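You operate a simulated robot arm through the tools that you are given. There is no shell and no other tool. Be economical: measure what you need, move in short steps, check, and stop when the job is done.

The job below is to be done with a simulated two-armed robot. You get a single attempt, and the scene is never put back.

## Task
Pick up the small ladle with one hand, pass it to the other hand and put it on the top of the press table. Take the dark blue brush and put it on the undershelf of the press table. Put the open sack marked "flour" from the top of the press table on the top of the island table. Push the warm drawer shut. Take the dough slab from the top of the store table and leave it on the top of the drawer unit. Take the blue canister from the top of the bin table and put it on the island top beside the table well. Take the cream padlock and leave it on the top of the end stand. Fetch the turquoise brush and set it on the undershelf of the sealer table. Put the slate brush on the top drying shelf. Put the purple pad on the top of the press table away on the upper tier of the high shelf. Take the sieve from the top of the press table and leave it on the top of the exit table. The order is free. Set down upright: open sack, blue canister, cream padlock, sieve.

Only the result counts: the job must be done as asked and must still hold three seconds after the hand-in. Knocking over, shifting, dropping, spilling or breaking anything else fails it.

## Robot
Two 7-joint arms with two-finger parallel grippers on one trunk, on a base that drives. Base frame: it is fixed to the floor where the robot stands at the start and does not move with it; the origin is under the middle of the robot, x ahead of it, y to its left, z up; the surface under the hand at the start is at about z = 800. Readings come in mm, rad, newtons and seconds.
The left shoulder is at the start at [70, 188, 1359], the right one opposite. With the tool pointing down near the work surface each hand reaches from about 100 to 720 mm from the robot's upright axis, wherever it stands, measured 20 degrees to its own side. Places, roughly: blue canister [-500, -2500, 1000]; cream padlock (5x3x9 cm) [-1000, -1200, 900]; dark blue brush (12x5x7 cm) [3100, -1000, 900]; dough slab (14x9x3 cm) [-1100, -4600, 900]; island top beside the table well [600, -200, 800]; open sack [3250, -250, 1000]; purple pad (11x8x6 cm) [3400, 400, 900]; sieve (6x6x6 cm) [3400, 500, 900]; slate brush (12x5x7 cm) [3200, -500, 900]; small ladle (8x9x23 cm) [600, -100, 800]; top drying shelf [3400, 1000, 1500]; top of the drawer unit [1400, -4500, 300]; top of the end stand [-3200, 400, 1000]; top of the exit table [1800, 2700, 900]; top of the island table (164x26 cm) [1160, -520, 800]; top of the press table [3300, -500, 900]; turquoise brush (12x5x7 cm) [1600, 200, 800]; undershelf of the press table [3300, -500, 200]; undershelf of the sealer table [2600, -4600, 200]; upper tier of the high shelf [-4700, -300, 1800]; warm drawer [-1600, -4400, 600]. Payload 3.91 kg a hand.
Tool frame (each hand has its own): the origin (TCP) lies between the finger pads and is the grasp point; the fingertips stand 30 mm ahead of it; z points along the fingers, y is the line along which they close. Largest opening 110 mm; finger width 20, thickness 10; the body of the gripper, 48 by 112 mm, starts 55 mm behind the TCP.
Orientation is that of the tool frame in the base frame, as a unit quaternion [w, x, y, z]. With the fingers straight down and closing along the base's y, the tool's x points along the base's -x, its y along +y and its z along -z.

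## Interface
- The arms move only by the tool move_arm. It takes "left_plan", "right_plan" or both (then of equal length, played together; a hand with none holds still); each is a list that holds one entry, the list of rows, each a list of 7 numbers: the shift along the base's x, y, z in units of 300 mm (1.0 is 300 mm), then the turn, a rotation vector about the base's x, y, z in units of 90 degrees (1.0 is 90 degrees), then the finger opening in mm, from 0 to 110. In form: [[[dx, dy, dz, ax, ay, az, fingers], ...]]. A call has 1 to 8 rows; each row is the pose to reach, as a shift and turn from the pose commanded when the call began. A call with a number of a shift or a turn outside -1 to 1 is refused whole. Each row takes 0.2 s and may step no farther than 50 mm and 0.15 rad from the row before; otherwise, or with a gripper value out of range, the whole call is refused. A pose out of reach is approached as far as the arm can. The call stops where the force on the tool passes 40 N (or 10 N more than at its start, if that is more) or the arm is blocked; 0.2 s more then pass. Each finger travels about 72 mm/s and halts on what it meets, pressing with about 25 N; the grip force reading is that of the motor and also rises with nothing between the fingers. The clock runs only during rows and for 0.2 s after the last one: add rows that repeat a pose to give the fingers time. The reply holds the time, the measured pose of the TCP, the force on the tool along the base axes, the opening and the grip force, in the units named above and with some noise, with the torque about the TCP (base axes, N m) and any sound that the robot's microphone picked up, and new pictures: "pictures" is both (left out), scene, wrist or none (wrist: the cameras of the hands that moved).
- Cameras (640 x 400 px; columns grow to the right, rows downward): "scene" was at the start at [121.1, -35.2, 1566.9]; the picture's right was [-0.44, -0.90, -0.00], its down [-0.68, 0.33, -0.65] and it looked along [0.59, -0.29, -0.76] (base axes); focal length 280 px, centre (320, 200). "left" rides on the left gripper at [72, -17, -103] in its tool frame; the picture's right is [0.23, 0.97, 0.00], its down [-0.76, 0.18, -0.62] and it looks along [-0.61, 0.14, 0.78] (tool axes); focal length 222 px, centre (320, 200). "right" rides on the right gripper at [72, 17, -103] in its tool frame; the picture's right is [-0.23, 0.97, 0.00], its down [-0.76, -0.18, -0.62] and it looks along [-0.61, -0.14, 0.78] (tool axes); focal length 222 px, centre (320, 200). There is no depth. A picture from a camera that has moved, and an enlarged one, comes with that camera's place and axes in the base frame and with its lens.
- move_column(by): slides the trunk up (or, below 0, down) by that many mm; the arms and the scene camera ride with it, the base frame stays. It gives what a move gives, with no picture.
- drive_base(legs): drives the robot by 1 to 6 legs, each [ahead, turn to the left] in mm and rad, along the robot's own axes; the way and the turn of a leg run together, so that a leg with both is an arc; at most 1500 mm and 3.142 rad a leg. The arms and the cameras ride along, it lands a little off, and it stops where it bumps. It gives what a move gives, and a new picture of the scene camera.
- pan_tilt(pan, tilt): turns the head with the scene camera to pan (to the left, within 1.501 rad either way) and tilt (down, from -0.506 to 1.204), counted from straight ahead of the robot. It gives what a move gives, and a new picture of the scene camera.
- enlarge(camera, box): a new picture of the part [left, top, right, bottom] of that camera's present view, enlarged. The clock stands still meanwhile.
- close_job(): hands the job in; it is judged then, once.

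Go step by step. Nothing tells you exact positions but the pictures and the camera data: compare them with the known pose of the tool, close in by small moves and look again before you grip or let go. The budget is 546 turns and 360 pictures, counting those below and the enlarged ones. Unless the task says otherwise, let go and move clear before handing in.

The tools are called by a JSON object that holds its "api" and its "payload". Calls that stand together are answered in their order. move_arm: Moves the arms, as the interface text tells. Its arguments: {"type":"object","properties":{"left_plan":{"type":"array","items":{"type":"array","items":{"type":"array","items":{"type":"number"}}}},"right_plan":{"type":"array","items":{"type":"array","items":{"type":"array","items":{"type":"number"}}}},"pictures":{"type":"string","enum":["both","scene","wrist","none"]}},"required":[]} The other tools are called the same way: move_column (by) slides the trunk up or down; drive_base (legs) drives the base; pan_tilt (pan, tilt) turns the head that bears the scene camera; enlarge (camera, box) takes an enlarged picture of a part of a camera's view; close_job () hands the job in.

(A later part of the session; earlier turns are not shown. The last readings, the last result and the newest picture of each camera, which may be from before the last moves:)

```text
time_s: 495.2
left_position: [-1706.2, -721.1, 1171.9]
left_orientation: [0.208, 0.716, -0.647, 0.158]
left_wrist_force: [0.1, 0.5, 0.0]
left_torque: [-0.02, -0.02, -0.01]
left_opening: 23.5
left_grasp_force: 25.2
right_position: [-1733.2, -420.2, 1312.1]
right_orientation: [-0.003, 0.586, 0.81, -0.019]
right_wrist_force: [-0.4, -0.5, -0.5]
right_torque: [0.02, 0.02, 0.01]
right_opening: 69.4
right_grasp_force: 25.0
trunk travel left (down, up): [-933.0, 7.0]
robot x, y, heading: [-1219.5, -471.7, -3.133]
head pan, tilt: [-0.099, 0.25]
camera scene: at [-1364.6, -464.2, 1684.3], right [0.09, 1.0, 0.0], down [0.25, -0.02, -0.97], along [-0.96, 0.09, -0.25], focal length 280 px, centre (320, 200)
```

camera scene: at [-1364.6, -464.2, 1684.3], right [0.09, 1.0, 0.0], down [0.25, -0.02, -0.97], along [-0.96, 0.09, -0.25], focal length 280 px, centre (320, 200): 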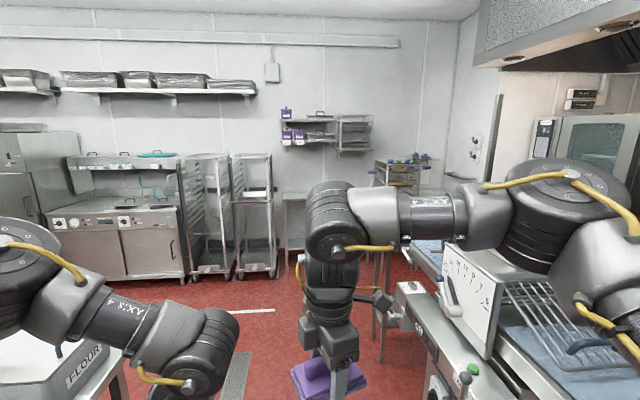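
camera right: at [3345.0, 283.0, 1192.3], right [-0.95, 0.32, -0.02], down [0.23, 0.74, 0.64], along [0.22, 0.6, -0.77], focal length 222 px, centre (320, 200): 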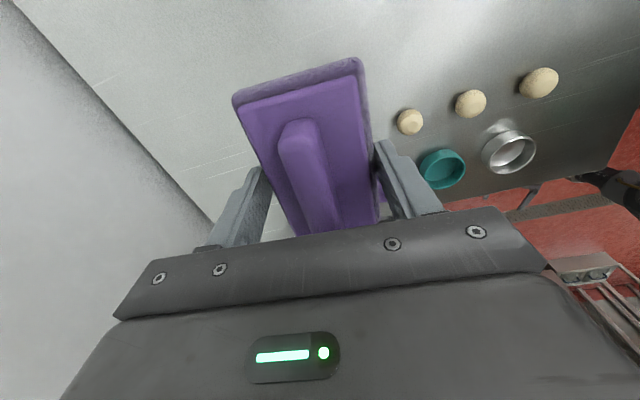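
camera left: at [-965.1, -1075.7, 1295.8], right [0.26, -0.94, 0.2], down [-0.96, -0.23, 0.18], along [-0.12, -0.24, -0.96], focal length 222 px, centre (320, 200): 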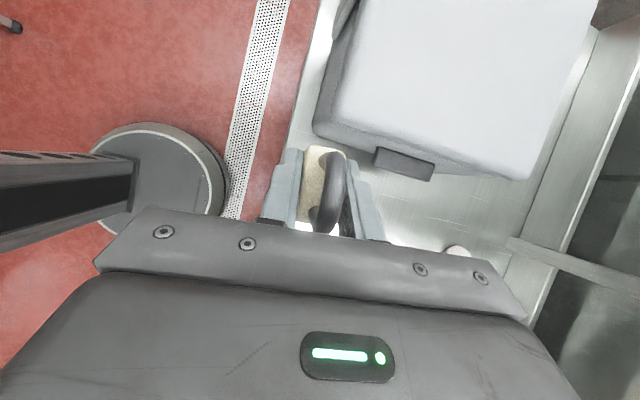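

{"api": "drive_base", "payload": {"legs": [[1150, 0]]}}

{"api": "pan_tilt", "payload": {"pan": -0.75, "tilt": 0.35}}

```text
time_s: 501.1
left_position: [-2854.1, -731.3, 1171.7]
left_orientation: [0.208, 0.716, -0.647, 0.159]
left_wrist_force: [1.2, -0.3, 0.1]
left_torque: [-0.01, 0.0, -0.02]
left_opening: 23.5
left_grasp_force: 25.4
right_position: [-2881.7, -431.1, 1313.3]
right_orientation: [-0.002, 0.586, 0.81, -0.018]
right_wrist_force: [0.6, -0.9, -1.6]
right_torque: [0.05, 0.01, 0.02]
right_opening: 69.0
right_grasp_force: 24.9
trunk travel left (down, up): [-933.0, 7.0]
robot x, y, heading: [-2370.3, -481.4, -3.136]
head pan, tilt: [-0.099, 0.25]
camera scene: at [-2512.2, -474.8, 1684.5], right [0.09, 1.0, 0.0], down [0.25, -0.02, -0.97], along [-0.97, 0.09, -0.25], focal length 280 px, centre (320, 200)
```

scene: 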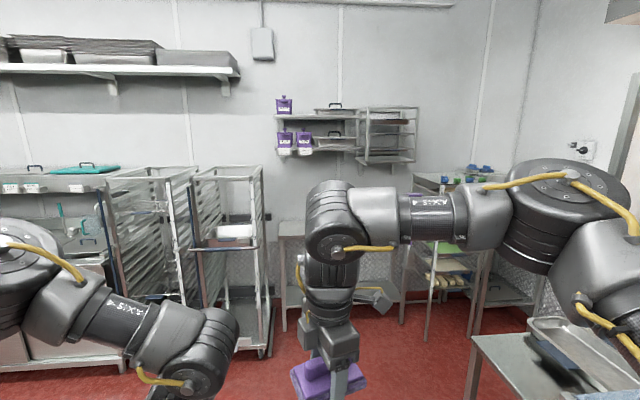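

```text
time_s: 502.1
left_position: [-2855.6, -730.3, 1172.4]
left_orientation: [0.209, 0.716, -0.647, 0.159]
left_wrist_force: [-0.5, 0.1, 0.1]
left_torque: [0.0, -0.01, 0.0]
left_opening: 23.5
left_grasp_force: 24.8
right_position: [-2882.3, -430.3, 1312.3]
right_orientation: [-0.003, 0.586, 0.81, -0.018]
right_wrist_force: [-0.6, -0.4, -0.3]
right_torque: [0.0, 0.0, 0.02]
right_opening: 69.0
right_grasp_force: 24.4
trunk travel left (down, up): [-933.0, 7.0]
robot x, y, heading: [-2370.0, -483.1, -3.133]
head pan, tilt: [-0.75, 0.351]
camera scene: at [-2489.1, -420.5, 1674.9], right [0.68, 0.74, 0.0], down [0.25, -0.23, -0.94], along [-0.69, 0.63, -0.34], focal length 280 px, centre (320, 200)
```

scene: 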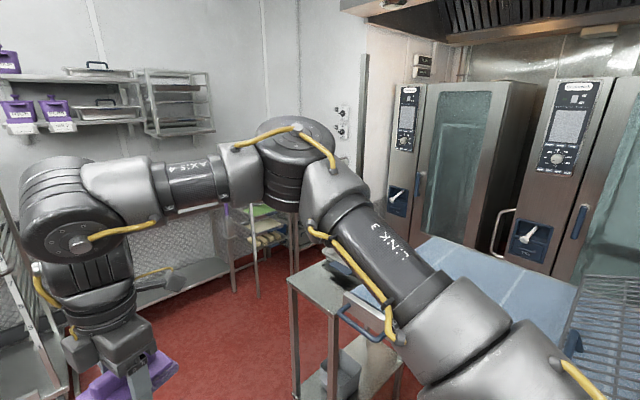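

{"api": "pan_tilt", "payload": {"pan": -1.1, "tilt": 0.6}}

```text
time_s: 502.9
left_position: [-2855.4, -731.6, 1172.9]
left_orientation: [0.208, 0.716, -0.647, 0.158]
left_wrist_force: [-0.2, -0.2, -1.8]
left_torque: [-0.01, 0.0, 0.0]
left_opening: 23.6
left_grasp_force: 25.4
right_position: [-2881.6, -429.8, 1312.4]
right_orientation: [-0.004, 0.586, 0.81, -0.018]
right_wrist_force: [-0.8, -0.6, -0.9]
right_torque: [0.02, -0.01, -0.01]
right_opening: 69.1
right_grasp_force: 24.4
trunk travel left (down, up): [-933.0, 7.0]
robot x, y, heading: [-2366.5, -480.9, -3.133]
head pan, tilt: [-1.1, 0.6]
camera scene: at [-2461.1, -404.9, 1652.2], right [0.89, 0.46, 0.0], down [0.26, -0.5, -0.83], along [-0.38, 0.73, -0.56], focal length 280 px, centre (320, 200)
```

scene: 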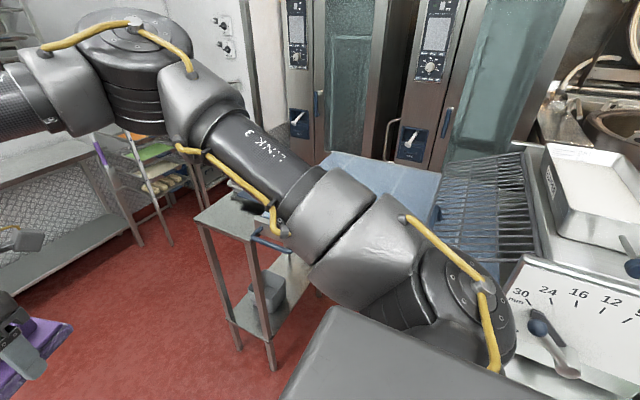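

The end stand is the small table at the sheeter's end: top z≈970, front edge near y≈140, x −3290…−3040. I'll park facing it.

{"api": "drive_base", "payload": {"legs": [[560, 0], [0, -0.55], [0, -0.55], [0, -0.47], [80, 0]]}}

{"api": "pan_tilt", "payload": {"pan": 0.15, "tilt": 0.65}}

```text
time_s: 511.2
left_position: [-3170.0, 77.6, 1173.7]
left_orientation: [-0.259, -0.044, 0.964, 0.039]
left_wrist_force: [0.6, 0.9, -1.2]
left_torque: [-0.08, 0.05, 0.06]
left_opening: 23.6
left_grasp_force: 24.8
right_position: [-2866.8, 99.8, 1315.2]
right_orientation: [-0.017, 0.988, 0.155, -0.01]
right_wrist_force: [0.0, 1.3, -0.3]
right_torque: [-0.11, 0.01, 0.0]
right_opening: 68.9
right_grasp_force: 25.0
trunk travel left (down, up): [-933.0, 7.0]
robot x, y, heading: [-2926.1, -404.3, 1.57]
head pan, tilt: [-1.1, 0.6]
camera scene: at [-2844.6, -294.5, 1652.5], right [0.46, -0.89, 0.01], down [-0.5, -0.27, -0.82], along [0.74, 0.37, -0.57], focal length 280 px, centre (320, 200)
```

scene: 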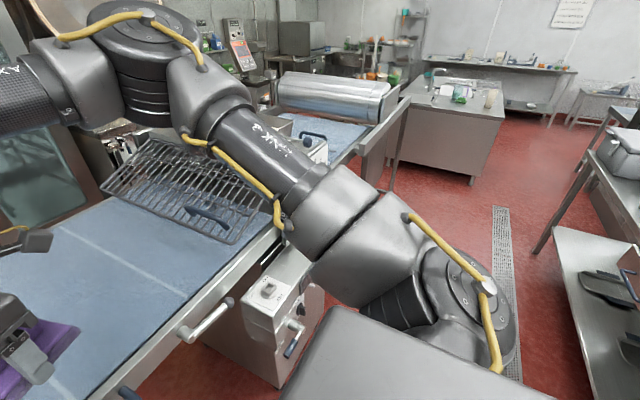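

```text
time_s: 512.6
left_position: [-3169.2, 63.5, 1176.9]
left_orientation: [-0.26, -0.044, 0.964, 0.045]
left_wrist_force: [-1.2, -0.3, -0.1]
left_torque: [0.02, 0.02, 0.0]
left_opening: 23.6
left_grasp_force: 25.0
right_position: [-2865.5, 86.5, 1317.1]
right_orientation: [-0.023, 0.988, 0.154, -0.01]
right_wrist_force: [-0.1, 0.4, -1.7]
right_torque: [-0.01, -0.02, 0.0]
right_opening: 68.9
right_grasp_force: 24.7
trunk travel left (down, up): [-933.0, 7.0]
robot x, y, heading: [-2922.6, -410.3, 1.577]
head pan, tilt: [0.15, 0.649]
camera scene: at [-2935.1, -266.3, 1647.4], right [0.99, 0.15, 0.0], down [0.09, -0.6, -0.79], along [-0.12, 0.79, -0.61], focal length 280 px, centre (320, 200)
```

scene: 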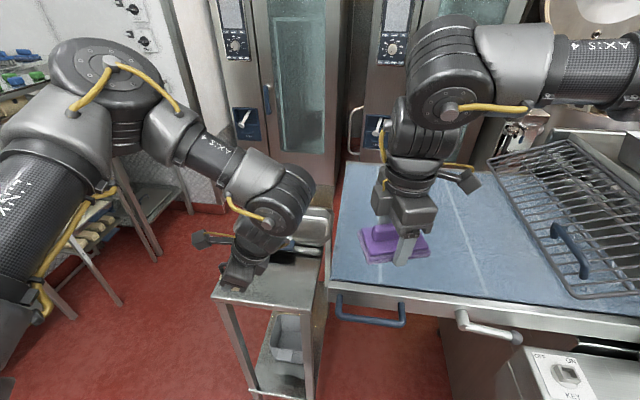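

{"api": "move_arm", "payload": {"left_plan": [[[-0.02, 0.12, 0, 0, 0, 0, 15], [-0.05, 0.26, 0, 0, 0, 0, 15], [-0.08, 0.4, -0.02, 0, 0, 0, 15], [-0.1, 0.48, -0.12, 0, 0, 0, 15], [-0.1, 0.48, -0.26, 0, 0, 0, 15], [-0.1, 0.48, -0.4, 0, 0, 0, 15], [-0.1, 0.48, -0.45, 0, 0, 0, 15]]], "pictures": "both"}}

```text
time_s: 514.2
left_position: [-3197.6, 205.2, 1042.4]
left_orientation: [-0.26, -0.046, 0.963, 0.046]
left_wrist_force: [-0.1, -0.6, -0.9]
left_torque: [0.02, -0.02, 0.0]
left_opening: 23.8
left_grasp_force: 25.0
right_position: [-2866.2, 83.1, 1319.1]
right_orientation: [-0.024, 0.988, 0.154, -0.01]
right_wrist_force: [0.2, -0.7, -0.5]
right_torque: [-0.02, 0.03, 0.02]
right_opening: 69.2
right_grasp_force: 25.3
trunk travel left (down, up): [-933.0, 7.0]
robot x, y, heading: [-2925.1, -408.9, 1.565]
head pan, tilt: [0.15, 0.649]
camera scene: at [-2935.2, -271.4, 1647.9], right [0.99, 0.15, 0.0], down [0.09, -0.6, -0.8], along [-0.12, 0.79, -0.6], focal length 280 px, centre (320, 200)
camera left: at [-3207.0, 174.5, 1165.6], right [-0.26, 0.94, 0.22], down [0.96, 0.22, 0.18], along [0.12, 0.26, -0.96], focal length 222 px, centre (320, 200)
```

scene: 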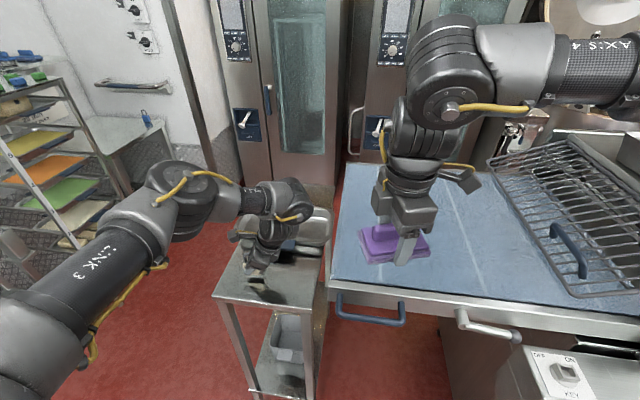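
left: 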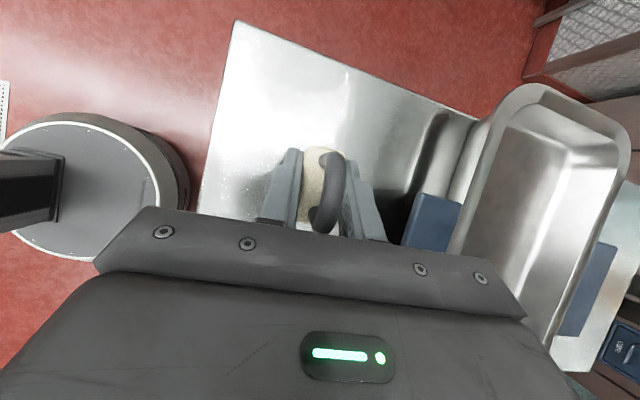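

{"api": "move_arm", "payload": {"left_plan": [[[0, 0, -0.03, 0, 0, 0, 15], [0, 0, -0.06, 0, 0, 0, 15], [0, 0, -0.08, 0, 0, 0, 15], [0, 0, -0.1, 0, 0, 0, 15]]], "pictures": "none"}}

```text
time_s: 515.2
left_position: [-3196.4, 204.0, 1015.6]
left_orientation: [-0.259, -0.046, 0.964, 0.047]
left_wrist_force: [1.7, -0.5, 19.7]
left_torque: [-0.17, 0.05, 0.06]
left_opening: 23.8
left_grasp_force: 25.0
right_position: [-2866.0, 82.1, 1319.3]
right_orientation: [-0.026, 0.988, 0.154, -0.011]
right_wrist_force: [0.0, 0.4, -0.3]
right_torque: [0.06, 0.02, 0.01]
right_opening: 69.1
right_grasp_force: 24.9
trunk travel left (down, up): [-933.0, 7.0]
robot x, y, heading: [-2919.9, -405.7, 1.568]
head pan, tilt: [0.15, 0.649]
```

{"api": "move_arm", "payload": {"left_plan": [[[0, 0, 0.01, 0, 0, 0, 30], [0, 0, 0.01, 0, 0, 0, 70], [0, 0, 0.01, 0, 0, 0, 70], [0, 0, 0.01, 0, 0, 0, 70], [0, 0, 0.14, 0, 0, 0, 70], [0, 0, 0.28, 0, 0, 0, 70], [0, 0, 0.42, 0, 0, 0, 70]]], "pictures": "wrist"}}

```text
time_s: 516.8
left_position: [-3197.5, 204.9, 1138.6]
left_orientation: [-0.259, -0.045, 0.964, 0.047]
left_wrist_force: [0.5, -0.1, 0.3]
left_torque: [0.01, 0.02, -0.01]
left_opening: 70.2
left_grasp_force: 0.1
right_position: [-2866.0, 81.2, 1320.0]
right_orientation: [-0.025, 0.988, 0.155, -0.01]
right_wrist_force: [0.6, -0.1, -0.9]
right_torque: [0.01, -0.01, -0.04]
right_opening: 69.1
right_grasp_force: 24.9
trunk travel left (down, up): [-933.0, 7.0]
robot x, y, heading: [-2923.5, -407.6, 1.572]
head pan, tilt: [0.15, 0.649]
camera left: at [-3207.0, 175.8, 1261.1], right [-0.26, 0.94, 0.22], down [0.96, 0.22, 0.18], along [0.12, 0.26, -0.96], focal length 222 px, centre (320, 200)
```

left: 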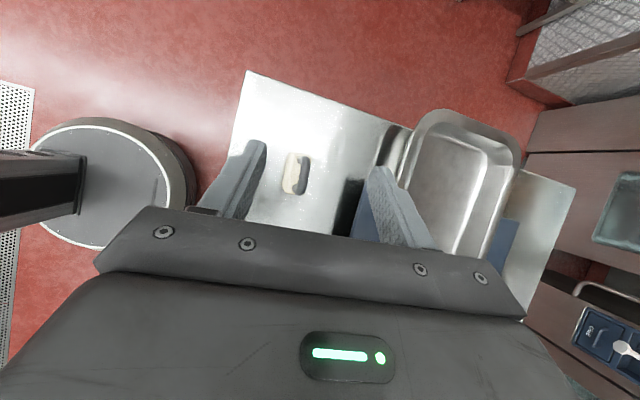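

Padlock is upright on the end stand. Now to the high shelf with the pad: drive west and look at its upper tier.

{"api": "drive_base", "payload": {"legs": [[-120, 0], [0, 0.55], [0, 0.55], [0, 0.47], [800, 0]]}}

{"api": "pan_tilt", "payload": {"pan": 0.0, "tilt": 0.0}}

```text
time_s: 525.6
left_position: [-4209.8, -811.7, 1138.8]
left_orientation: [0.209, 0.714, -0.649, 0.163]
left_wrist_force: [-0.4, -0.9, -0.9]
left_torque: [0.0, -0.03, 0.0]
left_opening: 70.0
left_grasp_force: 0.0
right_position: [-4093.4, -478.9, 1318.9]
right_orientation: [-0.011, 0.588, 0.808, -0.023]
right_wrist_force: [0.9, -0.1, -0.6]
right_torque: [-0.02, 0.0, 0.02]
right_opening: 69.2
right_grasp_force: 25.6
trunk travel left (down, up): [-933.0, 7.0]
robot x, y, heading: [-3601.5, -532.2, -3.136]
head pan, tilt: [0.15, 0.649]
stopped in leg 5: the force on the tool passed its limit at 151 N (the readings are from after the stop); the commanded pose is now the measured one
camera scene: at [-3738.5, -548.3, 1647.8], right [-0.16, 0.99, 0.0], down [0.6, 0.09, -0.8], along [-0.79, -0.12, -0.6], focal length 280 px, centre (320, 200)
```

scene: 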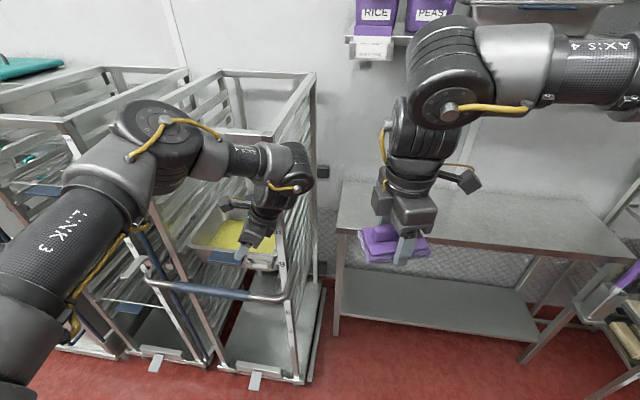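

```text
time_s: 526.6
left_position: [-4209.2, -811.8, 1139.5]
left_orientation: [0.211, 0.712, -0.65, 0.162]
left_wrist_force: [2.3, 0.7, 0.4]
left_torque: [-0.05, 0.07, -0.15]
left_opening: 70.2
left_grasp_force: 0.1
right_position: [-4094.2, -478.7, 1319.9]
right_orientation: [-0.011, 0.587, 0.809, -0.024]
right_wrist_force: [-0.3, -0.7, -0.2]
right_torque: [0.0, -0.01, 0.02]
right_opening: 69.3
right_grasp_force: 25.6
trunk travel left (down, up): [-933.0, 7.0]
robot x, y, heading: [-3602.2, -531.0, -3.138]
head pan, tilt: [0.0, 0.0]
camera scene: at [-3742.6, -534.7, 1707.3], right [-0.01, 1.0, 0.0], down [0.0, 0.0, -1.0], along [-1.0, -0.01, 0.0], focal length 280 px, centre (320, 200)
```

scene: 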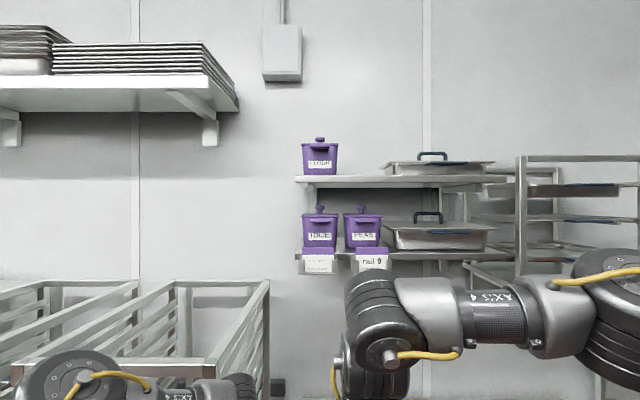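

The left hand bumped the rolling rack; backing off and tucking that arm. The upper tier (z≈1775) has a free gap between the jar and the tray at y −473…−313.

{"api": "drive_base", "payload": {"legs": [[-200, 0]]}}

{"api": "move_arm", "payload": {"left_plan": [[[0.12, 0.05, 0.03, 0, 0, 0, 70], [0.26, 0.1, 0.06, 0, 0, 0, 70], [0.4, 0.15, 0.1, 0, 0, 0, 70], [0.54, 0.2, 0.14, 0, 0, 0, 70], [0.66, 0.24, 0.2, 0, 0, 0, 70], [0.78, 0.26, 0.24, 0, 0, 0, 70], [0.8, 0.26, 0.24, 0, 0, 0, 70], [0.8, 0.26, 0.24, 0, 0, 0, 70]]], "right_plan": [[[0, 0, 0.05, 0, 0, 0.09, 50], [0, 0, 0.1, 0, 0, 0.18, 50], [0, 0, 0.15, 0, 0, 0.27, 50], [0, 0, 0.2, 0, 0, 0.36, 50], [0, 0, 0.25, 0, 0, 0.45, 50], [0, 0, 0.3, 0, 0, 0.54, 50], [0, 0, 0.3, 0, 0, 0.63, 50], [0, 0, 0.3, 0, 0, 0.72, 50]]], "pictures": "none"}}

```text
time_s: 528.2
left_position: [-4013.3, -810.5, 1137.8]
left_orientation: [0.21, 0.712, -0.65, 0.163]
left_wrist_force: [-1.1, -0.4, -0.3]
left_torque: [0.03, 0.0, -0.02]
left_opening: 70.0
left_grasp_force: 0.1
right_position: [-3897.7, -477.1, 1317.1]
right_orientation: [-0.01, 0.588, 0.809, -0.024]
right_wrist_force: [-0.9, -0.2, 0.0]
right_torque: [-0.01, 0.01, 0.0]
right_opening: 69.1
right_grasp_force: 25.5
trunk travel left (down, up): [-933.0, 7.0]
robot x, y, heading: [-3405.0, -530.9, -3.138]
head pan, tilt: [0.0, 0.0]
camera scene: at [-3546.8, -533.7, 1707.2], right [-0.01, 1.0, 0.0], down [0.0, 0.0, -1.0], along [-1.0, -0.01, 0.0], focal length 280 px, centre (320, 200)
```

scene: 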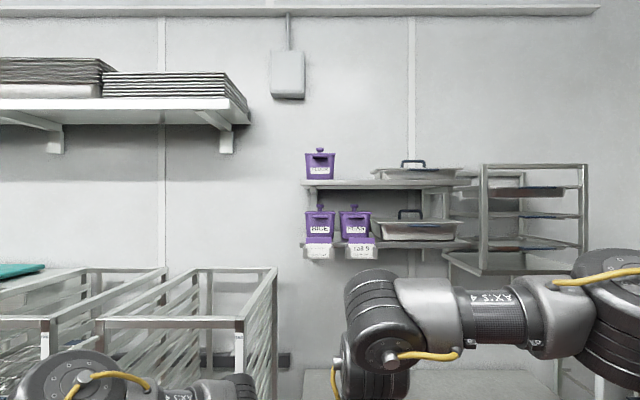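

```text
time_s: 530.0
left_position: [-3772.0, -732.6, 1210.9]
left_orientation: [0.21, 0.712, -0.65, 0.163]
left_wrist_force: [-0.6, -0.4, 0.0]
left_torque: [-0.02, -0.01, 0.01]
left_opening: 69.9
left_grasp_force: 0.0
right_position: [-3897.0, -476.7, 1408.9]
right_orientation: [0.005, 0.062, 0.998, -0.025]
right_wrist_force: [-0.6, -0.8, -0.4]
right_torque: [0.01, -0.01, 0.03]
right_opening: 69.1
right_grasp_force: 25.0
trunk travel left (down, up): [-933.0, 7.0]
robot x, y, heading: [-3406.4, -534.7, -3.134]
head pan, tilt: [0.0, 0.0]
```

Now tilt the pad-holding hand forward about 58° while raising it.

{"api": "move_arm", "payload": {"right_plan": [[[0, 0, 0.02, 0, 0.08, 0.03, 50], [0, 0, 0.06, 0, 0.16, 0.06, 50], [0, 0, 0.14, 0, 0.24, 0.07, 50], [0, 0, 0.25, 0, 0.32, 0.07, 50], [0, 0, 0.38, 0, 0.4, 0.07, 50], [0, 0, 0.52, 0, 0.48, 0.07, 50], [0, 0, 0.66, 0, 0.56, 0.07, 50], [0, 0, 0.8, 0, 0.644, 0.07, 50]]], "pictures": "none"}}

{"api": "move_arm", "payload": {"right_plan": [[[0, 0, 0.14, 0, 0, 0, 50], [0, 0, 0.28, 0, 0, 0, 50], [0, 0, 0.42, 0, 0, 0, 50], [0, 0, 0.56, 0, 0, 0, 50], [0, 0, 0.7, 0, 0, 0, 50], [0, 0, 0.8, 0, 0, 0, 50]]], "pictures": "scene"}}

```text
time_s: 531.8
left_position: [-3770.3, -732.4, 1210.0]
left_orientation: [0.21, 0.713, -0.649, 0.163]
left_wrist_force: [0.6, 0.6, 0.8]
left_torque: [0.04, 0.04, -0.01]
left_opening: 70.0
left_grasp_force: 0.2
right_position: [-3893.1, -477.4, 1648.3]
right_orientation: [-0.479, -0.011, 0.876, -0.053]
right_wrist_force: [0.2, 0.4, -0.4]
right_torque: [-0.01, 0.01, 0.0]
right_opening: 68.9
right_grasp_force: 25.0
trunk travel left (down, up): [-933.0, 7.0]
robot x, y, heading: [-3404.2, -537.2, -3.136]
head pan, tilt: [0.0, 0.0]
```

```text
time_s: 533.2
left_position: [-3771.2, -735.1, 1210.7]
left_orientation: [0.209, 0.714, -0.649, 0.162]
left_wrist_force: [0.5, -0.4, -0.3]
left_torque: [0.03, 0.01, 0.02]
left_opening: 70.1
left_grasp_force: 0.1
right_position: [-3894.7, -482.2, 1877.9]
right_orientation: [-0.48, -0.012, 0.876, -0.052]
right_wrist_force: [0.3, 0.2, -0.3]
right_torque: [0.01, 0.0, 0.03]
right_opening: 69.2
right_grasp_force: 24.9
right hand out of reach, approached as far as the arm can: row 6
trunk travel left (down, up): [-933.0, 7.0]
robot x, y, heading: [-3406.1, -534.9, -3.137]
head pan, tilt: [0.0, 0.0]
camera scene: at [-3544.8, -536.1, 1707.4], right [-0.01, 1.0, 0.0], down [0.0, 0.0, -1.0], along [-1.0, -0.01, 0.0], focal length 280 px, centre (320, 200)
```

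scene: 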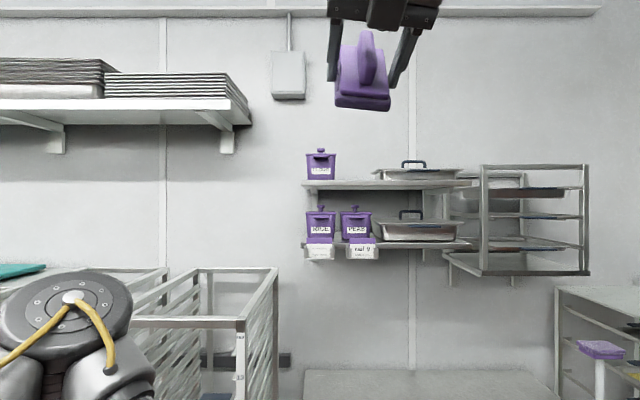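

Pad is at shelf height. Tuck the left arm in and up, then line up with the gap (y ≈ −393).

{"api": "move_arm", "payload": {"left_plan": [[[0.02, 0.1, 0.1, 0, 0, 0, 70], [0.05, 0.2, 0.2, 0, 0, 0, 70], [0.08, 0.3, 0.32, 0, 0, 0, 70], [0.1, 0.35, 0.44, 0, 0, 0, 70], [0.1, 0.35, 0.5, 0, 0, 0, 70]]], "pictures": "none"}}

{"api": "drive_base", "payload": {"legs": [[0, -0.25], [360, 0], [0, 0.245], [150, 0]]}}

{"api": "pan_tilt", "payload": {"pan": 0.0, "tilt": -0.1}}

```text
time_s: 534.4
left_position: [-3741.5, -629.6, 1361.6]
left_orientation: [0.209, 0.713, -0.65, 0.162]
left_wrist_force: [0.1, -0.1, 0.1]
left_torque: [0.01, 0.01, 0.01]
left_opening: 70.0
left_grasp_force: 0.2
right_position: [-3892.7, -480.0, 1878.2]
right_orientation: [-0.479, -0.01, 0.876, -0.052]
right_wrist_force: [0.6, -0.1, -0.4]
right_torque: [0.03, -0.01, 0.0]
right_opening: 69.2
right_grasp_force: 24.8
trunk travel left (down, up): [-933.0, 7.0]
robot x, y, heading: [-3403.8, -533.5, -3.139]
head pan, tilt: [0.0, 0.0]
```

```text
time_s: 539.4
left_position: [-4240.2, -539.3, 1361.4]
left_orientation: [0.21, 0.711, -0.652, 0.16]
left_wrist_force: [0.4, -0.3, -0.8]
left_torque: [-0.01, 0.03, -0.03]
left_opening: 70.3
left_grasp_force: 0.0
right_position: [-4389.3, -389.3, 1878.3]
right_orientation: [-0.48, -0.007, 0.875, -0.051]
right_wrist_force: [0.2, 0.0, 0.0]
right_torque: [-0.01, -0.02, -0.01]
right_opening: 69.0
right_grasp_force: 25.3
trunk travel left (down, up): [-933.0, 7.0]
robot x, y, heading: [-3904.9, -443.7, 3.139]
head pan, tilt: [0.0, 0.0]
camera scene: at [-4040.8, -446.6, 1707.8], right [0.0, 1.0, 0.0], down [0.0, 0.0, -1.0], along [-1.0, 0.0, 0.0], focal length 280 px, centre (320, 200)
```

scene: 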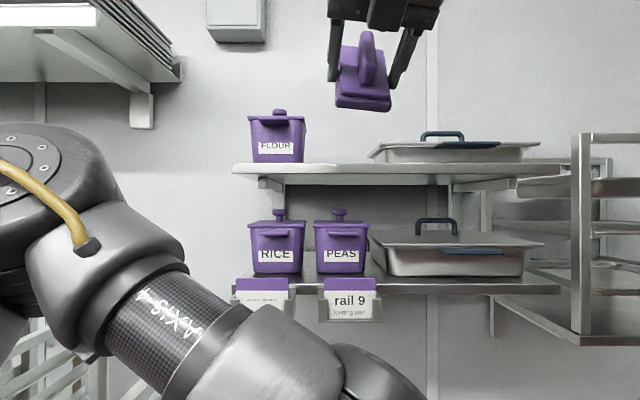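

```text
time_s: 540.1
left_position: [-4242.4, -538.2, 1361.7]
left_orientation: [0.211, 0.711, -0.651, 0.161]
left_wrist_force: [0.4, 0.0, 0.4]
left_torque: [0.01, 0.01, -0.02]
left_opening: 70.0
left_grasp_force: 0.0
right_position: [-4391.4, -388.0, 1877.8]
right_orientation: [-0.48, -0.008, 0.876, -0.052]
right_wrist_force: [0.1, 1.0, 0.0]
right_torque: [-0.02, 0.02, 0.01]
right_opening: 69.0
right_grasp_force: 24.8
trunk travel left (down, up): [-933.0, 7.0]
robot x, y, heading: [-3902.8, -451.0, 3.141]
head pan, tilt: [0.0, -0.099]
camera scene: at [-4039.9, -446.0, 1716.4], right [0.0, 1.0, 0.0], down [-0.1, 0.0, -0.99], along [-0.99, 0.0, 0.1], focal length 280 px, centre (320, 200)
```

scene: 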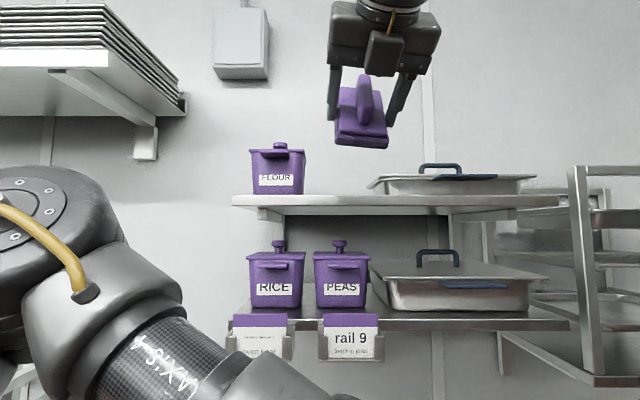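

Gap between jar and tray is about y −476…−345, so aim for −410. Straighten yaw and shift, then advance in.

{"api": "move_arm", "payload": {"right_plan": [[[0, -0.035, 0, 0, 0, -0.04, 50], [0, -0.07, 0, 0, 0, -0.078, 50], [0, -0.07, 0, 0, 0, -0.078, 50]]], "pictures": "none"}}

{"api": "drive_base", "payload": {"legs": [[120, 0]]}}

{"api": "enlarge", "payload": {"camera": "right", "box": [0, 0, 640, 400]}}

```text
time_s: 540.9
left_position: [-4244.1, -536.8, 1359.8]
left_orientation: [0.211, 0.71, -0.652, 0.162]
left_wrist_force: [0.1, 0.4, 0.2]
left_torque: [-0.01, -0.02, 0.0]
left_opening: 70.1
left_grasp_force: 0.1
right_position: [-4388.1, -407.6, 1856.2]
right_orientation: [-0.482, 0.046, 0.875, -0.021]
right_wrist_force: [0.7, 0.5, -1.5]
right_torque: [0.01, 0.0, -0.03]
right_opening: 69.0
right_grasp_force: 25.4
right hand out of reach, approached as far as the arm can: row 1, 2, 3
trunk travel left (down, up): [-933.0, 7.0]
robot x, y, heading: [-3907.2, -445.1, 3.136]
head pan, tilt: [0.0, -0.099]
```

```text
time_s: 542.1
left_position: [-4348.5, -537.8, 1365.9]
left_orientation: [0.214, 0.712, -0.651, 0.157]
left_wrist_force: [1.0, -0.3, 0.9]
left_torque: [-0.01, 0.05, -0.02]
left_opening: 69.8
left_grasp_force: 0.1
right_position: [-4487.9, -409.3, 1863.6]
right_orientation: [-0.489, 0.046, 0.871, -0.023]
right_wrist_force: [1.2, -1.7, -0.1]
right_torque: [-0.01, 0.02, -0.04]
right_opening: 69.3
right_grasp_force: 25.0
trunk travel left (down, up): [-933.0, 7.0]
robot x, y, heading: [-4025.9, -441.7, 3.137]
head pan, tilt: [0.0, -0.099]
camera scene: at [-4144.4, -446.0, 1717.8], right [0.0, 1.0, 0.0], down [-0.11, 0.0, -0.99], along [-0.99, 0.0, 0.11], focal length 280 px, centre (320, 200)
```

scene: 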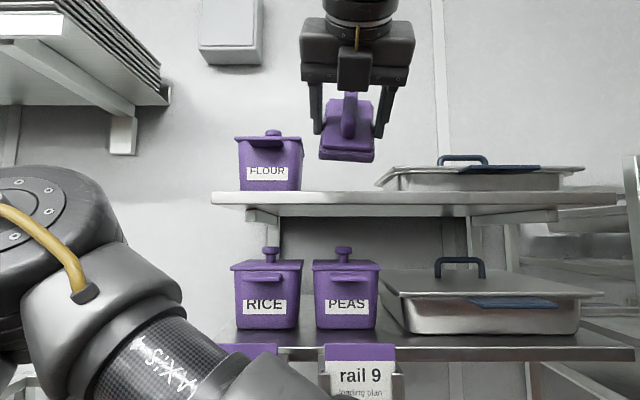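

```text
1.00 times, centred on (320, 200) of right (not enlarged: the box is as wide or as high as the picture)
camera zoom: at [-4435.7, -385.1, 1976.9], right [0.17, 0.95, -0.28], down [0.92, -0.26, -0.31], along [-0.36, -0.2, -0.91], focal length 222 px, centre (320, 200)
```

zoom: 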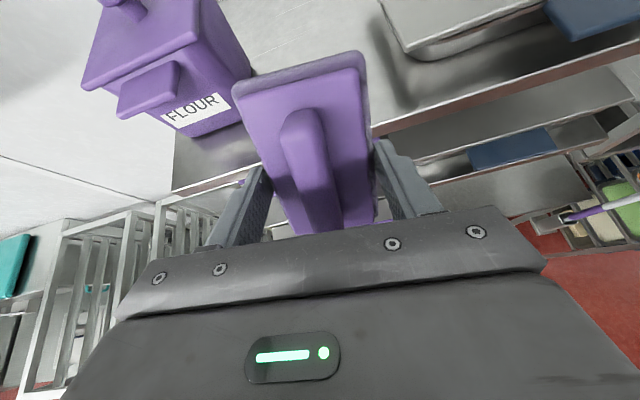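

{"api": "drive_base", "payload": {"legs": [[85, 0]]}}

{"api": "enlarge", "payload": {"camera": "right", "box": [0, 0, 640, 400]}}

```text
time_s: 543.2
left_position: [-4437.8, -539.1, 1363.9]
left_orientation: [0.213, 0.71, -0.652, 0.158]
left_wrist_force: [-0.6, 0.2, 0.4]
left_torque: [0.0, 0.01, 0.01]
left_opening: 69.8
left_grasp_force: 0.0
right_position: [-4578.6, -407.2, 1862.1]
right_orientation: [-0.488, 0.046, 0.871, -0.023]
right_wrist_force: [1.4, 0.0, -0.8]
right_torque: [0.01, 0.06, -0.01]
right_opening: 69.0
right_grasp_force: 24.5
trunk travel left (down, up): [-933.0, 7.0]
robot x, y, heading: [-4109.6, -445.6, 3.137]
head pan, tilt: [0.0, -0.099]
camera scene: at [-4235.2, -445.2, 1717.2], right [0.0, 1.0, 0.0], down [-0.11, 0.0, -0.99], along [-0.99, 0.0, 0.11], focal length 280 px, centre (320, 200)
```

scene: 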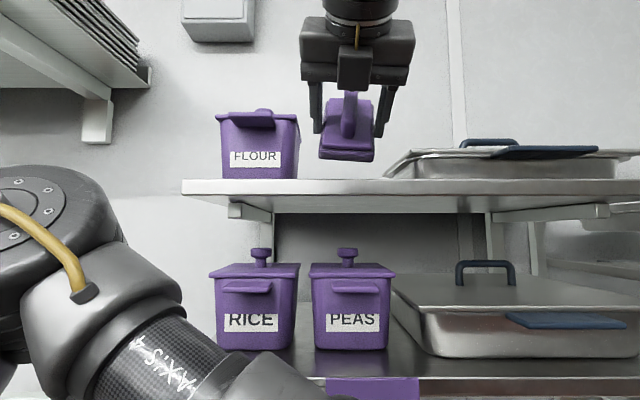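

```text
1.00 times, centred on (320, 200) of right (not enlarged: the box is as wide or as high as the picture)
camera zoom: at [-4526.9, -384.2, 1975.6], right [0.17, 0.95, -0.28], down [0.92, -0.26, -0.3], along [-0.36, -0.2, -0.91], focal length 222 px, centre (320, 200)
```

zoom: 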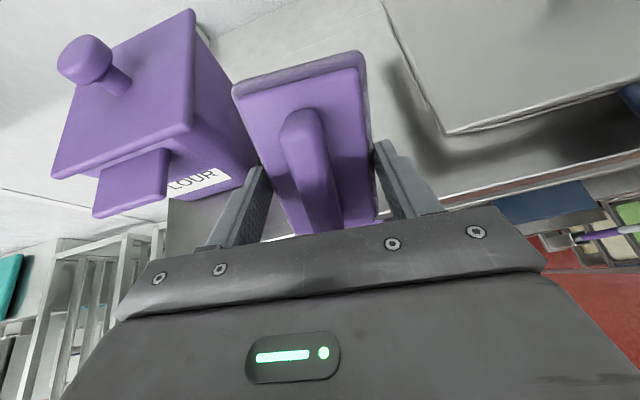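

{"api": "move_arm", "payload": {"right_plan": [[[0, -0.01, -0.03, 0, 0, 0, 50], [0, -0.01, -0.055, 0, 0, 0, 50], [0, -0.01, -0.075, 0, 0, 0, 50], [0, -0.01, -0.09, 0, 0, 0, 50]]], "pictures": "none"}}

```text
time_s: 544.2
left_position: [-4446.4, -540.3, 1361.4]
left_orientation: [0.21, 0.71, -0.652, 0.161]
left_wrist_force: [0.6, 0.9, 0.0]
left_torque: [-0.03, 0.01, 0.02]
left_opening: 70.2
left_grasp_force: 0.0
right_position: [-4588.6, -412.9, 1833.5]
right_orientation: [-0.485, 0.045, 0.873, -0.024]
right_wrist_force: [-3.6, -5.1, 25.9]
right_torque: [0.41, 0.18, 0.08]
right_opening: 70.9
right_grasp_force: 24.9
trunk travel left (down, up): [-933.0, 7.0]
robot x, y, heading: [-4106.4, -447.3, 3.14]
head pan, tilt: [0.0, -0.099]
```

Edge contact on the shelf. Open just enough and let it settle flat.

{"api": "move_arm", "payload": {"right_plan": [[[0, 0, 0.0, 0, 0, 0, 74], [0, 0, 0.0, 0, 0, 0, 80], [0, 0, 0.0, 0, 0, 0, 84], [0, 0, 0.0, 0, 0, 0, 84]]], "pictures": "both"}}

```text
time_s: 545.2
left_position: [-4446.9, -537.6, 1361.0]
left_orientation: [0.212, 0.71, -0.653, 0.161]
left_wrist_force: [0.1, 0.6, 0.4]
left_torque: [0.0, 0.03, 0.0]
left_opening: 69.8
left_grasp_force: 0.1
right_position: [-4589.2, -409.1, 1832.1]
right_orientation: [-0.483, 0.046, 0.874, -0.023]
right_wrist_force: [0.2, 0.6, 0.7]
right_torque: [0.0, 0.0, 0.0]
right_opening: 83.9
right_grasp_force: 0.0
trunk travel left (down, up): [-933.0, 7.0]
robot x, y, heading: [-4112.1, -446.6, 3.138]
head pan, tilt: [0.0, -0.099]
camera scene: at [-4246.8, -444.7, 1716.1], right [0.0, 1.0, 0.0], down [-0.1, 0.0, -1.0], along [-1.0, 0.0, 0.1], focal length 280 px, centre (320, 200)
camera right: at [-4539.8, -386.2, 1946.0], right [0.18, 0.95, -0.28], down [0.92, -0.26, -0.3], along [-0.35, -0.2, -0.91], focal length 222 px, centre (320, 200)
```

scene: 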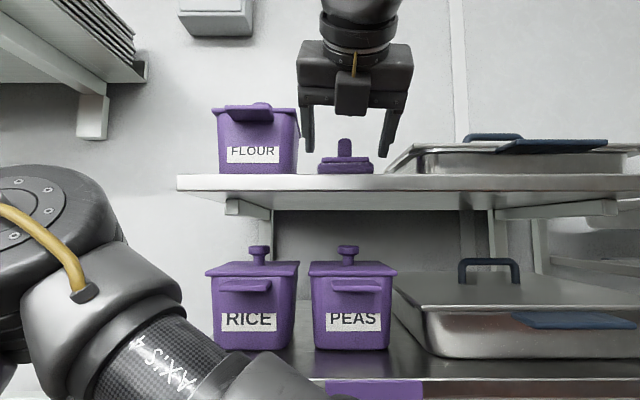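
right: 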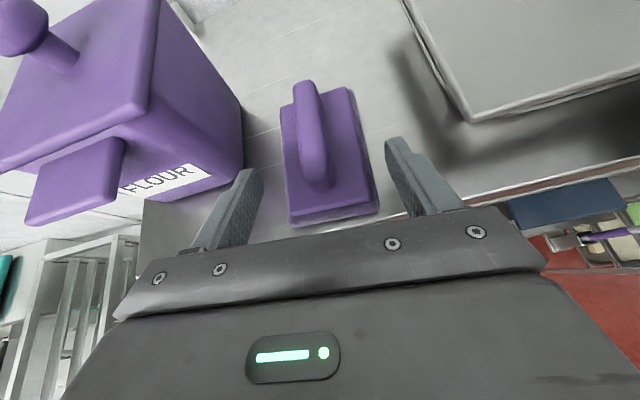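

Pad is flat on the upper tier. Back away and look for the way south.

{"api": "drive_base", "payload": {"legs": [[-700, 0], [0, 0.55], [0, 0.55], [0, 0.4]]}}

{"api": "pan_tilt", "payload": {"pan": 0.3, "tilt": 0.25}}

```text
time_s: 553.4
left_position: [-3330.5, -790.4, 1361.9]
left_orientation: [0.043, 0.964, 0.011, 0.264]
left_wrist_force: [0.4, -0.5, -0.2]
left_torque: [-0.02, 0.01, 0.03]
left_opening: 69.9
left_grasp_force: 0.0
right_position: [-3468.1, -923.7, 1832.4]
right_orientation: [-0.336, -0.565, 0.668, -0.35]
right_wrist_force: [0.1, -0.3, -0.4]
right_torque: [-0.02, 0.01, 0.0]
right_opening: 84.0
right_grasp_force: 0.1
trunk travel left (down, up): [-933.0, 7.0]
robot x, y, heading: [-3399.9, -445.2, -1.636]
head pan, tilt: [0.0, -0.099]
camera scene: at [-3411.3, -585.4, 1716.2], right [-1.0, 0.06, 0.0], down [0.0, -0.1, -0.99], along [-0.06, -0.99, 0.1], focal length 280 px, centre (320, 200)
```

scene: 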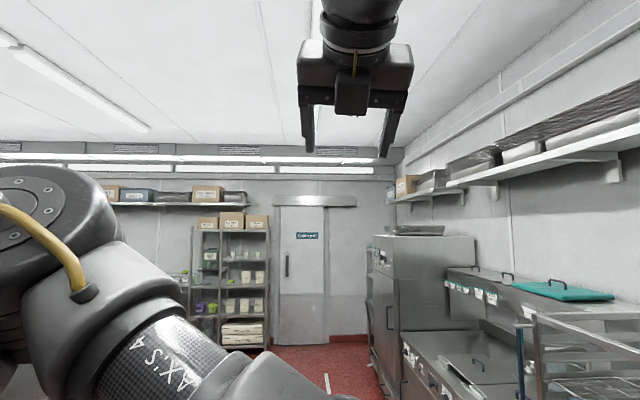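

```text
time_s: 554.2
left_position: [-3328.5, -790.9, 1361.2]
left_orientation: [0.043, 0.964, 0.012, 0.262]
left_wrist_force: [0.0, -0.4, -0.5]
left_torque: [0.0, -0.02, -0.02]
left_opening: 69.9
left_grasp_force: 0.1
right_position: [-3465.8, -925.5, 1832.4]
right_orientation: [-0.337, -0.564, 0.668, -0.348]
right_wrist_force: [0.7, -0.1, -0.5]
right_torque: [0.01, 0.02, 0.01]
right_opening: 84.1
right_grasp_force: 0.1
trunk travel left (down, up): [-933.0, 7.0]
robot x, y, heading: [-3399.6, -446.8, -1.632]
head pan, tilt: [0.3, 0.25]
camera scene: at [-3381.3, -589.6, 1684.5], right [-0.97, -0.23, 0.0], down [-0.06, 0.24, -0.97], along [0.23, -0.94, -0.25], focal length 280 px, centre (320, 200)
```

scene: 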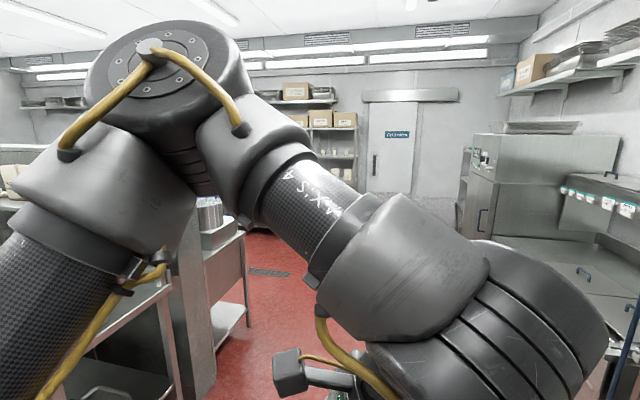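

The passage south is open. Bring the right arm down to tool-down as well before travelling.

{"api": "move_arm", "payload": {"right_plan": [[[0, 0, -0.14, 0.08, -0.005, 0, 84], [0, 0, -0.28, 0.16, -0.01, 0, 84], [0, 0, -0.42, 0.24, -0.015, 0, 84], [0, 0, -0.56, 0.32, -0.02, 0, 84], [0, 0, -0.7, 0.4, -0.025, 0, 84], [0, 0, -0.84, 0.48, -0.03, 0, 84], [0, 0, -0.98, 0.56, -0.035, 0, 84], [0, 0, -1.0, 0.644, -0.04, 0, 84]]], "pictures": "none"}}

{"api": "drive_base", "payload": {"legs": [[0, 0.13], [1300, 0], [1300, 0]]}}

```text
time_s: 556.0
left_position: [-3326.5, -793.2, 1361.3]
left_orientation: [0.043, 0.964, 0.012, 0.262]
left_wrist_force: [0.4, 0.4, -0.2]
left_torque: [0.02, 0.04, 0.02]
left_opening: 70.1
left_grasp_force: 0.1
right_position: [-3464.0, -925.7, 1529.9]
right_orientation: [0.0, -0.646, 0.763, 0.003]
right_wrist_force: [0.6, -0.4, 1.3]
right_torque: [0.02, 0.0, 0.02]
right_opening: 84.4
right_grasp_force: 0.1
trunk travel left (down, up): [-933.0, 7.0]
robot x, y, heading: [-3403.3, -447.1, -1.633]
head pan, tilt: [0.3, 0.25]
```

```text
time_s: 569.3
left_position: [-3079.8, -3359.6, 1362.4]
left_orientation: [0.023, 0.96, 0.09, 0.265]
left_wrist_force: [-1.1, 0.4, -0.3]
left_torque: [0.02, -0.02, -0.04]
left_opening: 69.9
left_grasp_force: 0.0
right_position: [-3192.8, -3512.8, 1531.9]
right_orientation: [-0.001, -0.706, 0.708, 0.0]
right_wrist_force: [0.2, -0.1, -0.5]
right_torque: [-0.04, -0.03, -0.01]
right_opening: 83.7
right_grasp_force: 0.1
trunk travel left (down, up): [-933.0, 7.0]
robot x, y, heading: [-3210.3, -3036.0, -1.471]
head pan, tilt: [0.3, 0.25]
camera scene: at [-3165.0, -3169.0, 1684.5], right [-0.92, -0.39, 0.0], down [-0.1, 0.23, -0.97], along [0.38, -0.89, -0.25], focal length 280 px, centre (320, 200)
```

scene: 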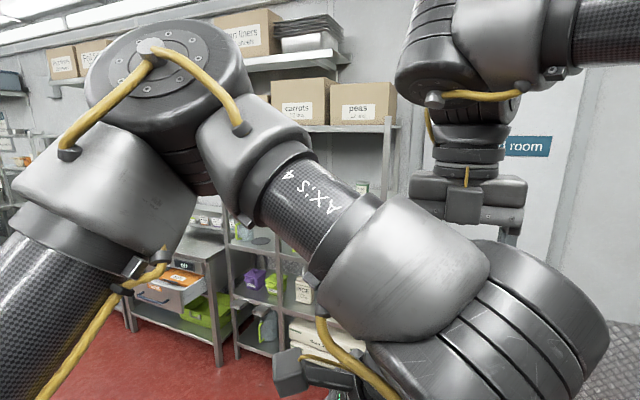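

{"api": "drive_base", "payload": {"legs": [[0, 0.7], [0, 0.75], [1450, 0], [0, -0.5], [0, -0.5], [0, -0.55]]}}

{"api": "pan_tilt", "payload": {"pan": 0.0, "tilt": 0.55}}

```text
time_s: 584.8
left_position: [-1642.8, -3376.1, 1361.5]
left_orientation: [0.032, 0.963, 0.05, 0.263]
left_wrist_force: [-0.2, -0.2, 0.4]
left_torque: [0.01, -0.03, 0.02]
left_opening: 69.9
left_grasp_force: 0.1
right_position: [-1768.8, -3520.7, 1531.7]
right_orientation: [-0.001, -0.676, 0.737, 0.002]
right_wrist_force: [-0.5, -0.7, -0.9]
right_torque: [-0.03, -0.02, 0.02]
right_opening: 83.9
right_grasp_force: 0.1
trunk travel left (down, up): [-933.0, 7.0]
robot x, y, heading: [-1743.1, -3039.0, -1.555]
head pan, tilt: [0.3, 0.25]
camera scene: at [-1711.4, -3180.4, 1684.3], right [-0.95, -0.31, 0.0], down [-0.08, 0.24, -0.97], along [0.3, -0.92, -0.25], focal length 280 px, centre (320, 200)
```

scene: 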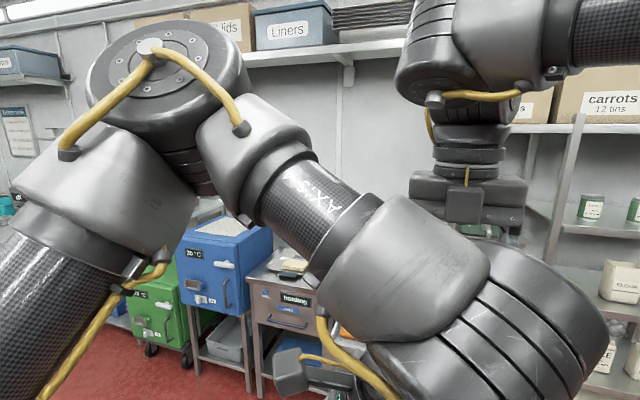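

```text
time_s: 585.6
left_position: [-1644.4, -3376.8, 1362.0]
left_orientation: [0.033, 0.963, 0.05, 0.264]
left_wrist_force: [-0.5, 1.0, 1.2]
left_torque: [0.0, -0.01, -0.03]
left_opening: 70.0
left_grasp_force: 0.1
right_position: [-1769.5, -3519.4, 1532.3]
right_orientation: [0.0, -0.676, 0.737, 0.001]
right_wrist_force: [-1.4, 0.0, -0.1]
right_torque: [-0.01, 0.02, -0.01]
right_opening: 84.0
right_grasp_force: 0.1
trunk travel left (down, up): [-933.0, 7.0]
robot x, y, heading: [-1745.6, -3038.8, -1.554]
head pan, tilt: [0.0, 0.55]
camera scene: at [-1740.6, -3181.1, 1656.7], right [-1.0, -0.02, 0.0], down [-0.01, 0.52, -0.85], along [0.02, -0.85, -0.52], focal length 280 px, centre (320, 200)
```

scene: 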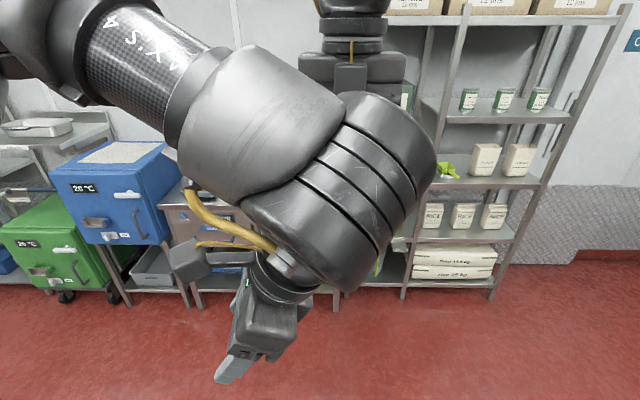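

{"api": "move_arm", "payload": {"left_plan": [[[0.1, -0.05, -0.05, 0.004, 0.06, 0, 70], [0.2, -0.1, -0.12, 0.008, 0.12, 0, 70], [0.3, -0.16, -0.2, 0.012, 0.18, 0, 70], [0.4, -0.22, -0.28, 0.016, 0.24, 0, 70], [0.5, -0.28, -0.36, 0.02, 0.29, 0, 70], [0.6, -0.34, -0.44, 0.024, 0.338, 0, 70], [0.68, -0.4, -0.54, 0.024, 0.338, 0, 70]]], "right_plan": [[[-0.05, 0, -0.14, 0, 0, 0, 84], [-0.1, 0, -0.28, 0, 0, 0, 84], [-0.16, 0, -0.42, 0, 0, 0, 84], [-0.22, 0, -0.56, 0, 0, 0, 84], [-0.3, 0, -0.7, 0, 0, 0, 84], [-0.38, 0, -0.84, 0, 0, 0, 84], [-0.45, 0, -0.98, 0, 0, 0, 84]]], "pictures": "scene"}}

```text
time_s: 587.2
left_position: [-1440.2, -3496.6, 1198.1]
left_orientation: [0.0, 0.999, 0.052, 0.003]
left_wrist_force: [0.8, 0.1, -0.1]
left_torque: [0.01, -0.03, 0.01]
left_opening: 70.1
left_grasp_force: 0.0
right_position: [-1902.2, -3522.4, 1235.8]
right_orientation: [-0.001, -0.676, 0.736, 0.001]
right_wrist_force: [-0.2, 0.3, -0.5]
right_torque: [-0.02, 0.03, 0.01]
right_opening: 83.9
right_grasp_force: 0.0
trunk travel left (down, up): [-933.0, 7.0]
robot x, y, heading: [-1740.9, -3039.0, -1.552]
head pan, tilt: [0.0, 0.55]
camera scene: at [-1740.6, -3183.2, 1656.6], right [-1.0, -0.02, 0.0], down [-0.01, 0.52, -0.85], along [0.01, -0.85, -0.52], focal length 280 px, centre (320, 200)
```

scene: 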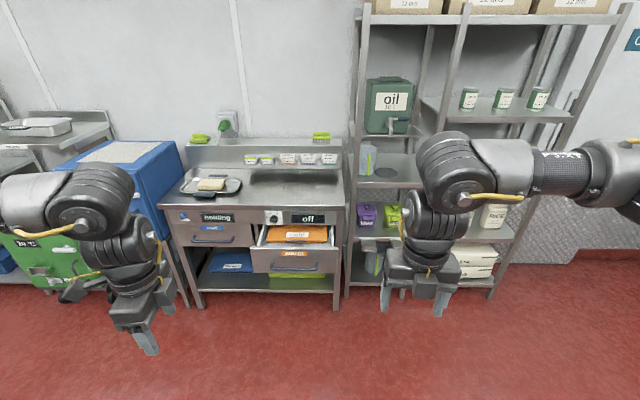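

Clear view: dough slab on a tray at about [−1080,−4608]; the open warm drawer is right below at x≈−1560. I'll park at x≈−1320 so the right hand can push the drawer and the left can take the dough.

{"api": "drive_base", "payload": {"legs": [[0, 0.48], [860, 0], [0, -0.5]]}}

{"api": "move_arm", "payload": {"right_plan": [[[0, 0, 0, -0.09, -0.002, 0, 40], [0, 0, 0, -0.18, -0.004, 0, 0], [0, 0, 0, -0.27, -0.006, 0, 0], [0, 0, 0, -0.36, -0.007, 0, 0], [0, 0, 0, -0.45, -0.009, 0, 0], [0, 0, 0, -0.54, -0.011, 0, 0], [0, 0, 0, -0.63, -0.012, 0, 0], [0, 0, 0, -0.72, -0.014, 0, 0]]], "pictures": "none"}}

```text
time_s: 594.6
left_position: [-1044.4, -4275.2, 1198.7]
left_orientation: [0.0, 0.999, 0.035, 0.002]
left_wrist_force: [0.3, 0.3, 0.2]
left_torque: [-0.01, -0.01, 0.02]
left_opening: 69.7
left_grasp_force: 0.1
right_position: [-1504.4, -4284.8, 1237.2]
right_orientation: [0.0, -0.665, 0.747, 0.003]
right_wrist_force: [-0.1, -0.3, 0.3]
right_torque: [0.02, 0.03, -0.02]
right_opening: 84.2
right_grasp_force: 0.0
trunk travel left (down, up): [-933.0, 7.0]
robot x, y, heading: [-1338.2, -3809.3, -1.584]
head pan, tilt: [0.0, 0.55]
camera scene: at [-1332.5, -3951.7, 1656.6], right [-1.0, 0.01, 0.0], down [0.01, 0.52, -0.85], along [-0.01, -0.85, -0.52], focal length 280 px, centre (320, 200)
```

scene: 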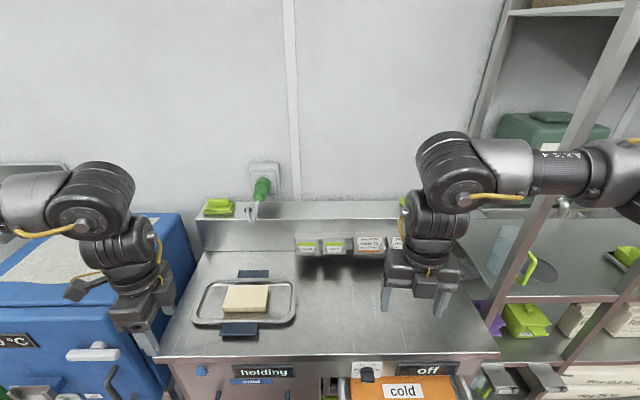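

```text
time_s: 596.4
left_position: [-1040.8, -4271.8, 1200.5]
left_orientation: [0.002, 0.999, 0.037, 0.002]
left_wrist_force: [-0.3, 0.0, -0.6]
left_torque: [0.0, 0.03, 0.0]
left_opening: 70.0
left_grasp_force: 0.1
right_position: [-1478.9, -4306.9, 1272.1]
right_orientation: [-0.341, -0.557, 0.648, -0.392]
right_wrist_force: [0.6, -0.7, -1.0]
right_torque: [-0.02, 0.03, -0.06]
right_opening: 0.0
right_grasp_force: 25.2
right hand out of reach, approached as far as the arm can: row 6, 7, 8
trunk travel left (down, up): [-933.0, 7.0]
robot x, y, heading: [-1330.7, -3808.4, -1.587]
head pan, tilt: [0.0, 0.55]
```

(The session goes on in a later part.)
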